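You operate a simulated robot arm through the tools that you are given. There is no shell and no other tool. Be economical: measure what you need, move in short steps, check, and stop when the job is done.

You run a simulated robot arm. Do the job below in one go: nothing can be reset, and whatever is moved stays where it is left.

JOB
Fetch the little blue box from the white folding table and set it on the mill print.

It is judged by the outcome, as a careful person would: the job done as asked, and still so three seconds after it is handed in. It fails if anything else is knocked over, pushed out of place, dropped, spilled or broken.

ROBOT AND FRAMES
A 6-joint arm with a two-finger parallel gripper, fixed in place. Base frame: the origin is at the foot of the arm, x ahead of it, y to its left, z up; the work surface is at about z = 740. Readings come in mm, rad, newtons and seconds.
With the tool pointing down near the work surface it reaches from about 260 to 680 mm from the base axis. Its first joint turns from -1.152 to 1.152 rad. Payload 2.9 kg.
Tool frame: the origin (TCP) lies between the finger pads and is the grasp point; the fingertips stand 30 mm ahead of it; z points along the fingers, y is the line along which they close. The gripper opens to 110 mm. The fingers are 20 mm wide and 10 mm thick; the gripper's body (48 by 112 mm) begins 55 mm behind the TCP.
Orientation is that of the tool frame in the base frame, as [roll, pitch, yaw] about the fixed x, y, z axes, in that order (R = Rz(yaw) Ry(pitch) Rx(roll)). With the fingers straight down and closing along the base's y, the tool's x points along the base's -x, its y along +y and its z along -z.

CONTROLS
- The arm moves only by the tool move_arm. Its argument "targets" is one flat list of numbers, 4 for each row, row after row: the shift along the base's x, y, z in mm, then the turn about the base's z in rad. In form: [dx, dy, dz, yaw, dx, dy, dz, yaw, ...]. A call has 1 to 10 rows; each row is the pose to reach, as a shift and turn from the pose commanded when the call began. "grip" is the opening, from 0 (shut) to 1 (fully open), set as the call begins (left out, the last holds). Rows are played at 5 a second. More than 50 mm and 0.15 rad between two rows, or a gripper value outside its range, and nothing of the call is played. Where a pose cannot be reached the arm comes as near as it can. A force on the tool above 40 N (or 10 N above the force at the start of the call, whichever is more), or a blocked arm, ends the call early, and 0.2 s more pass. Each finger travels about 108 mm/s and halts on what it meets, pressing with about 26 N; the grip force reading is that of the motor and also rises with nothing between the fingers. The clock runs only during rows and for 0.2 s after the last one: add rows that repeat a pose to give the fingers time. It gives the time, the measured TCP pose, the force on the tool (base axes), the opening and the grip force at its end, in the units of the frame above (readings bear some noise).
- Cameras (640 x 400 px; columns grow to the right, rows downward): "scene" is fixed at [90.1, 499.3, 1354.5]; the picture's right is [-0.02, -1.00, 0.00], its down [-0.84, 0.01, -0.54] and it looks along [0.54, -0.01, -0.84] (base axes); focal length 340 px, centre (320, 200). "wrist" rides on the gripper at [72, 17, -103] in the tool frame; the picture's right is [-0.23, 0.97, 0.00], its down [-0.76, -0.18, -0.62] and it looks along [-0.61, -0.14, 0.78] (tool axes); focal length 222 px, centre (320, 200). There is no depth. A picture from a camera that has moved, and an enlarged one, comes with that camera's place and axes in the base frame and with its lens.
- capture(camera): a new picture of that camera. The clock stands still meanwhile.
- zoom(camera, box): a new picture of the part [left, top, right, bottom] of that camera's present view, enlarged. The clock stands still meanwhile.
- job_done(): hands the job in; it is judged then, once.

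Go step by step. Nothing tells you positions but the pictures and the camera data: compare them with the known pose of the tool, close in by small moves and look again before you grip or let go. The budget is 90 turns and 42 pictures, counting those below and the enlarged ones. Unless the task says otherwise, let go and move clear before handing in, and close with one line.

The tools are called as a command line: name --argument value ..., lists and objects as JSON in quotes. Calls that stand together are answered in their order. move_arm: Moves the arm, as the interface text tells. Its arguments: {"type":"object","properties":{"targets":{"type":"array","items":{"type":"number"}},"grip":{"type":"number"}},"required":["targets"]} The other tools are called the same way: capture (camera) takes a picture; zoom (camera, box) takes an enlarged picture of a part of a camera's view; job_done () hands the job in.

At the start:

```text
time: 0.0
ee_pos: [293.2, 370.6, 999.9]
tool_rot: [-3.141, -0.002, -3.141]
wrist_force: [-0.7, 0.4, -0.4]
gripper_width: 109.9
finger_force: 0.0
```

scene: 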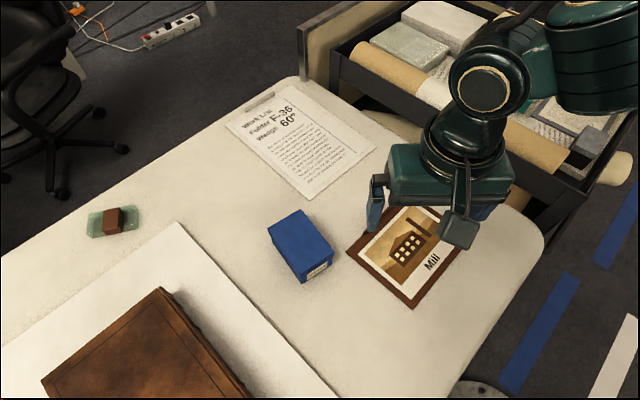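
wrist: 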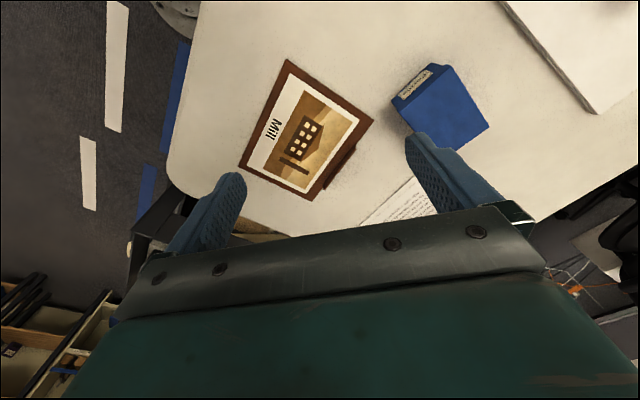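

I see the blue box near the middle of the white table and the Mill print, in a frame, just to its right under the gripper. I'll look closer at both first.

zoom --camera "scene" --box '[240, 180, 480, 330]'

zoom --camera "wrist" --box '[220, 40, 540, 240]'

```text
2.67 times, centred on (360, 255) of scene
camera zoom: at [90.1, 499.3, 1354.5], right [-0.02, -1.0, 0.0], down [-0.84, 0.01, -0.54], along [0.54, -0.01, -0.84], focal length 906 px, centre (213, 53)
```

zoom: 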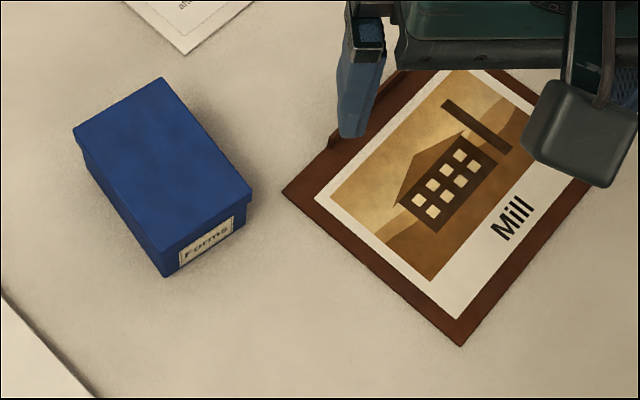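

```text
2.00 times, centred on (380, 140) of wrist
camera zoom: at [220.9, 386.6, 1104.3], right [0.23, 0.97, 0.0], down [0.76, -0.18, 0.62], along [0.61, -0.14, -0.78], focal length 444 px, centre (200, 320)
```

zoom: 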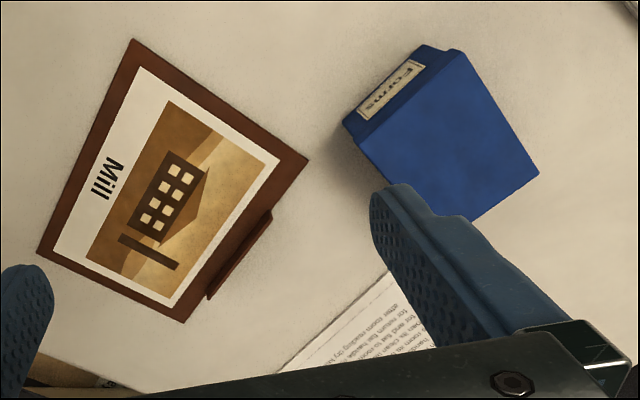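

The box is about 70 × 104 × 65 mm, centred near (361, 528), with its short axis at about 124° in the base frame. The print lies flat, centred near (375, 320). I'll move above the box with the gripper turned to match.

move_arm --targets '[14, 32, -20, 0.12, 28, 64, -40, 0.24, 42, 96, -60, 0.36, 56, 128, -80, 0.48, 68, 158, -100, 0.6, 68, 158, -100, 0.6]' --grip 1

capture --camera "scene"

capture --camera "wrist"

```text
time: 1.4
ee_pos: [362.4, 529.2, 901.6]
tool_rot: [3.141, -0.003, -2.542]
wrist_force: [0.3, 0.9, 0.8]
gripper_width: 109.8
finger_force: 0.0
```

```text
37 pictures are left
```

scene: 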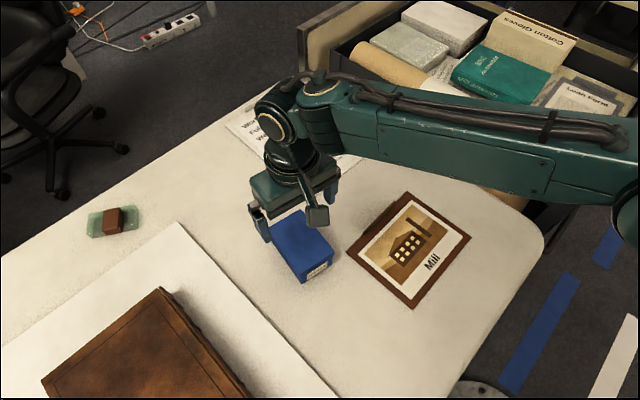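

```text
36 pictures are left
camera wrist: at [292.4, 501.4, 1004.6], right [-0.36, 0.93, 0.0], down [0.73, 0.29, 0.62], along [0.58, 0.23, -0.78], focal length 222 px, centre (320, 200)
```

wrist: 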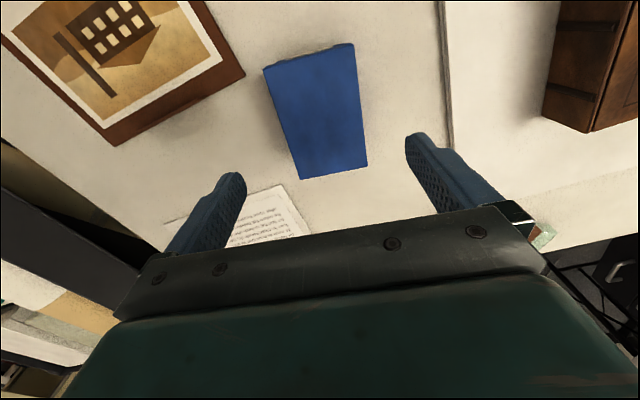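

The wrist view gives the same box position, centre (358, 529) with the short axis at 124.6°, and the gripper is lined up with it. Now I'll descend with the fingers open.

move_arm --targets '[-3, 0, -30, 0, -3, 0, -60, 0, -3, 0, -85, 0, -3, 0, -105, 0, -3, 0, -122, 0, -3, 0, -122, 0]'

zoom --camera "scene" --box '[220, 170, 380, 300]'

capture --camera "wrist"

```text
time: 2.8
ee_pos: [359.4, 528.4, 779.5]
tool_rot: [-3.14, -0.003, -2.542]
wrist_force: [-0.2, -0.4, -0.9]
gripper_width: 110.4
finger_force: 0.1
```

```text
3.08 times, centred on (300, 235) of scene
camera zoom: at [90.1, 499.3, 1354.5], right [-0.02, -1.0, 0.0], down [-0.84, 0.01, -0.54], along [0.54, -0.01, -0.84], focal length 1045 px, centre (382, 92)
```

zoom: 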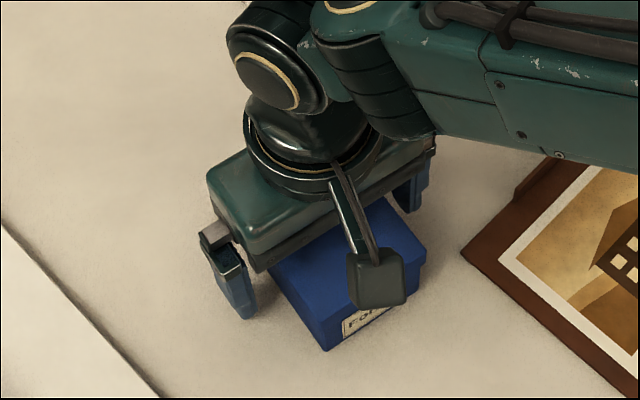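

```text
34 pictures are left
camera wrist: at [288.9, 501.0, 882.1], right [-0.36, 0.93, 0.0], down [0.73, 0.28, 0.62], along [0.58, 0.23, -0.78], focal length 222 px, centre (320, 200)
```

wrist: 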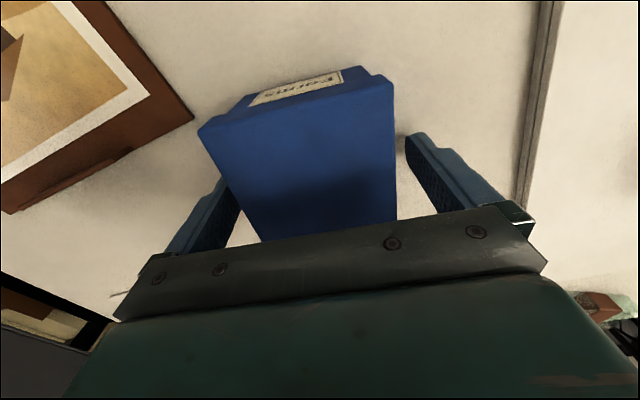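

The fingers straddle the box with room on both sides. I'll close on it.

move_arm --targets '[0, 0, 0, 0, 0, 0, 0, 0, 0, 0, 0, 0, 0, 0, 0, 0, 0, 0, 0, 0]' --grip 0

```text
time: 4.0
ee_pos: [358.6, 527.5, 779.1]
tool_rot: [-3.141, -0.002, -2.541]
wrist_force: [-0.7, 1.1, 0.5]
gripper_width: 74.9
finger_force: 25.7
```

The fingers hold the box at a 75 mm opening. Next is a short lift and a check.

move_arm --targets '[0, 0, 15, 0, 0, 0, 35, 0, 0, 0, 60, 0, 0, 0, 60, 0]'

zoom --camera "scene" --box '[220, 150, 480, 320]'

capture --camera "wrist"

```text
time: 5.0
ee_pos: [358.7, 526.9, 839.4]
tool_rot: [-3.141, -0.002, -2.543]
wrist_force: [-0.3, -0.2, -0.8]
gripper_width: 74.8
finger_force: 25.5
```

```text
2.35 times, centred on (350, 235) of scene
camera zoom: at [90.1, 499.3, 1354.5], right [-0.02, -1.0, 0.0], down [-0.84, 0.01, -0.54], along [0.54, -0.01, -0.84], focal length 799 px, centre (249, 118)
```

zoom: 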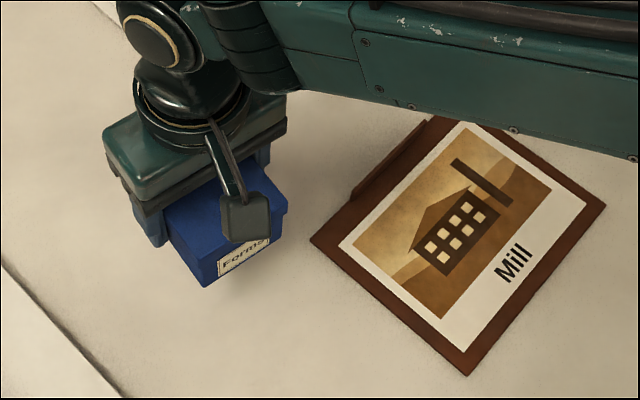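

```text
32 pictures are left
camera wrist: at [289.0, 500.5, 942.9], right [-0.36, 0.93, 0.0], down [0.73, 0.28, 0.62], along [0.58, 0.22, -0.78], focal length 222 px, centre (320, 200)
```

wrist: 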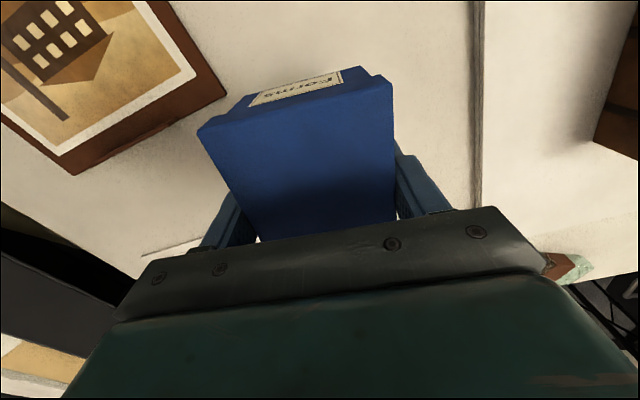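

The whole box came up cleanly. The print is confirmed flat, centred at (375, 318). I'll carry the box above it and turn it to line up with the frame.

move_arm --targets '[2, -30, 10, 0.03, 5, -65, 10, 0.06, 8, -100, 10, 0.09, 11, -135, 10, 0.12, 13, -170, 10, 0.15, 15, -195, 10, 0.17, 16, -209, 10, 0.17, 16, -209, 10, 0.17]'

capture --camera "scene"

capture --camera "wrist"

```text
time: 6.8
ee_pos: [374.6, 319.3, 849.4]
tool_rot: [3.14, -0.003, -2.372]
wrist_force: [0.0, 0.5, -0.8]
gripper_width: 75.0
finger_force: 26.1
```

```text
31 pictures are left
```

scene: 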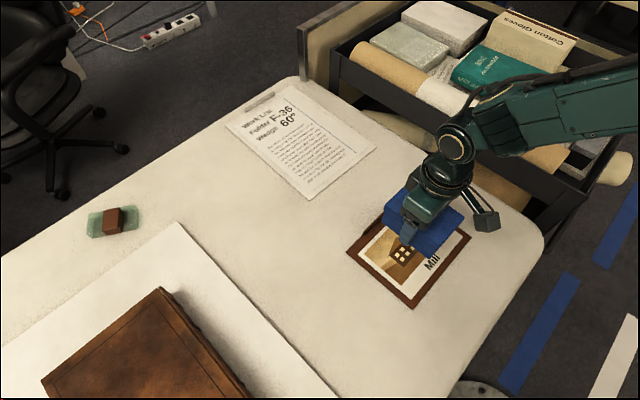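

```text
30 pictures are left
camera wrist: at [310.3, 279.9, 951.7], right [-0.51, 0.86, 0.0], down [0.67, 0.4, 0.62], along [0.53, 0.32, -0.78], focal length 222 px, centre (320, 200)
```

wrist: 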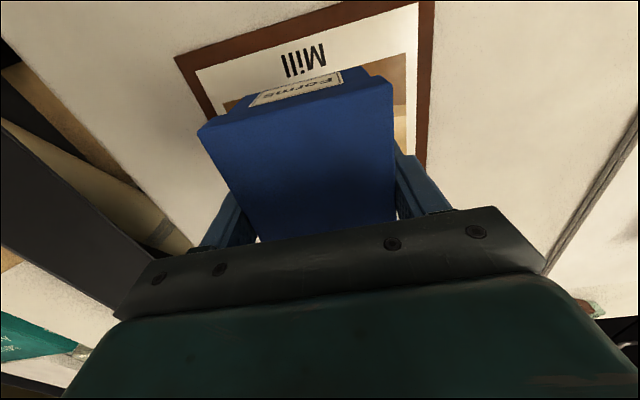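

The box is over the middle of the print and square with it. I'll lower it, slowing near contact.

move_arm --targets '[0, 0, -25, 0, 0, 0, -45, 0, 0, 0, -57, 0, 0, 0, -57, 0]'

move_arm --targets '[0, 0, -1, 0, 0, 0, -2, 0, 0, 0, -3, 0, 0, 0, -4, 0, 0, 0, -5, 0, 0, 0, -6, 0, 0, 0, -6, 0]'

zoom --camera "scene" --box '[330, 170, 490, 320]'

```text
time: 7.8
ee_pos: [374.8, 319.4, 792.1]
tool_rot: [-3.141, -0.002, -2.372]
wrist_force: [0.5, 0.6, -0.3]
gripper_width: 74.9
finger_force: 26.4
```

```text
time: 9.4
ee_pos: [375.4, 318.9, 784.8]
tool_rot: [3.14, -0.002, -2.372]
wrist_force: [-0.8, 0.0, -2.0]
gripper_width: 74.8
finger_force: 25.2
```

```text
2.67 times, centred on (410, 245) of scene
camera zoom: at [90.1, 499.3, 1354.5], right [-0.02, -1.0, 0.0], down [-0.84, 0.01, -0.54], along [0.54, -0.01, -0.84], focal length 906 px, centre (80, 80)
```

zoom: 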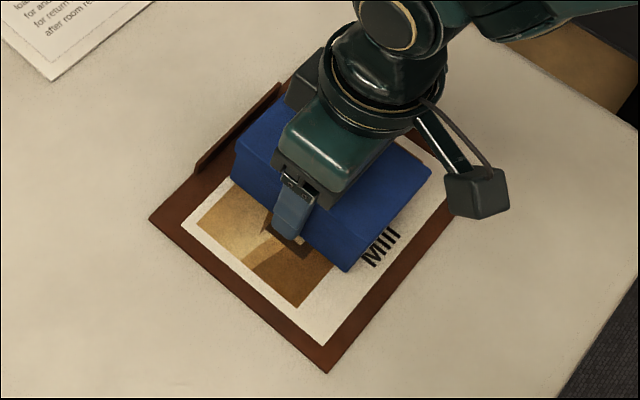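

The box is nearly down, or just touching. I'll lower it in 0.5 mm steps until contact is clear.

move_arm --targets '[0, 0, -0.5, 0, 0, 0, -1, 0, 0, 0, -1, 0]'

```text
time: 10.2
ee_pos: [374.2, 319.7, 785.3]
tool_rot: [-3.141, -0.002, -2.373]
wrist_force: [0.7, -0.1, -1.0]
gripper_width: 74.9
finger_force: 26.4
```

move_arm --targets '[0, 0, -0.5, 0, 0, 0, -1, 0, 0, 0, -1.5, 0, 0, 0, -1.5, 0]'

```text
time: 11.2
ee_pos: [374.5, 319.2, 783.4]
tool_rot: [3.141, -0.003, -2.372]
wrist_force: [0.2, 0.2, -0.9]
gripper_width: 75.0
finger_force: 25.9
```

There's no contact yet at about 783.5, so I'll keep going down slowly.

move_arm --targets '[0, 0, -0.5, 0, 0, 0, -1, 0, 0, 0, -1.5, 0, 0, 0, -1.5, 0]'

```text
time: 12.2
ee_pos: [375.0, 319.4, 782.7]
tool_rot: [-3.142, -0.001, -2.373]
wrist_force: [-2.2, -0.8, 12.8]
gripper_width: 74.8
finger_force: 26.1
```

Contact at z ≈ 782.7 with 13 N upward, so the box rests on the print. I'll open the fingers now.

move_arm --targets '[0, 0, 0.5, 0, 0, 0, 0.5, 0, 0, 0, 0.5, 0]' --grip 1

move_arm --targets '[0, 0, 20, 0, 0, 0, 50, 0, 0, 0, 90, 0, 0, 0, 130, 0, 0, 0, 130, 0]'

capture --camera "wrist"

```text
time: 13.0
ee_pos: [374.4, 319.9, 781.6]
tool_rot: [-3.14, -0.002, -2.371]
wrist_force: [0.1, -0.2, -0.6]
gripper_width: 109.9
finger_force: 0.1
```

```text
time: 14.2
ee_pos: [375.4, 320.9, 913.5]
tool_rot: [-3.141, -0.002, -2.373]
wrist_force: [0.2, 0.4, 0.1]
gripper_width: 109.9
finger_force: 0.0
```

```text
28 pictures are left
camera wrist: at [310.3, 281.2, 1015.9], right [-0.51, 0.86, 0.0], down [0.67, 0.4, 0.62], along [0.53, 0.32, -0.78], focal length 222 px, centre (320, 200)
```

wrist: 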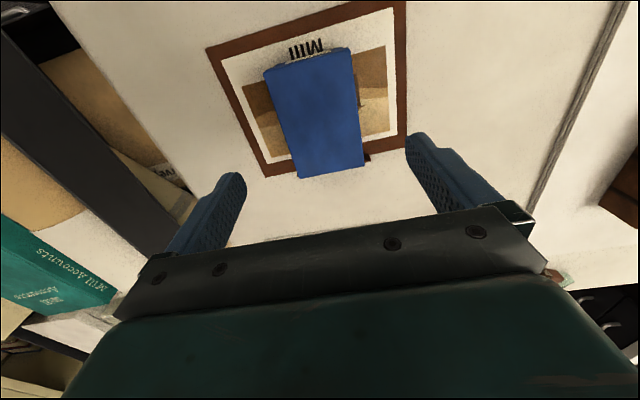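

The box stands on the print. I'll back off and check the whole scene.

move_arm --targets '[0, -30, 30, 0, 0, -65, 50, 0, 0, -100, 70, 0, 0, -140, 80, 0, 0, -180, 80, 0, 0, -180, 80, 0]'

capture --camera "scene"

zoom --camera "scene" --box '[330, 170, 490, 320]'

```text
time: 15.6
ee_pos: [375.2, 138.9, 991.9]
tool_rot: [3.141, -0.002, -2.372]
wrist_force: [0.0, -0.2, 0.4]
gripper_width: 109.9
finger_force: 0.2
```

```text
27 pictures are left
```

scene: 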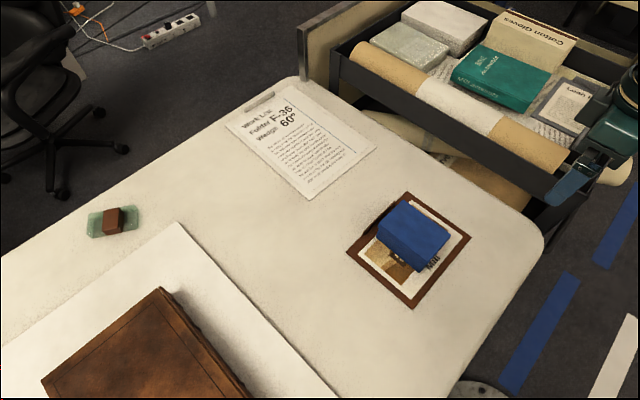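

```text
2.67 times, centred on (410, 245) of scene
camera zoom: at [90.1, 499.3, 1354.5], right [-0.02, -1.0, 0.0], down [-0.84, 0.01, -0.54], along [0.54, -0.01, -0.84], focal length 906 px, centre (80, 80)
```

zoom: 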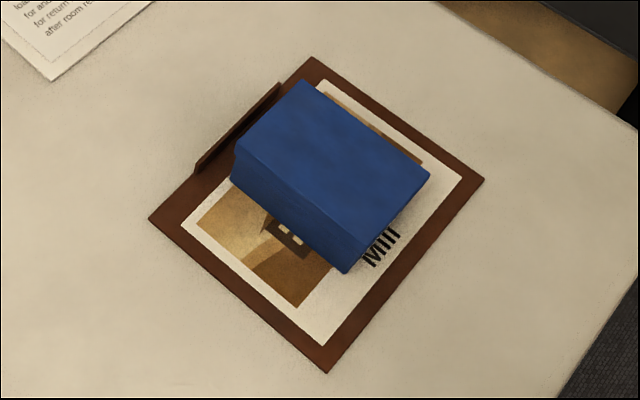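

The box sits wholly within the print, the print hasn't moved, nothing else is disturbed and the arm is clear. I'm handing in.

job_done

```text
The job is handed in.
```

The little blue box is standing on the mill print, the gripper is clear of it, and nothing else was moved.
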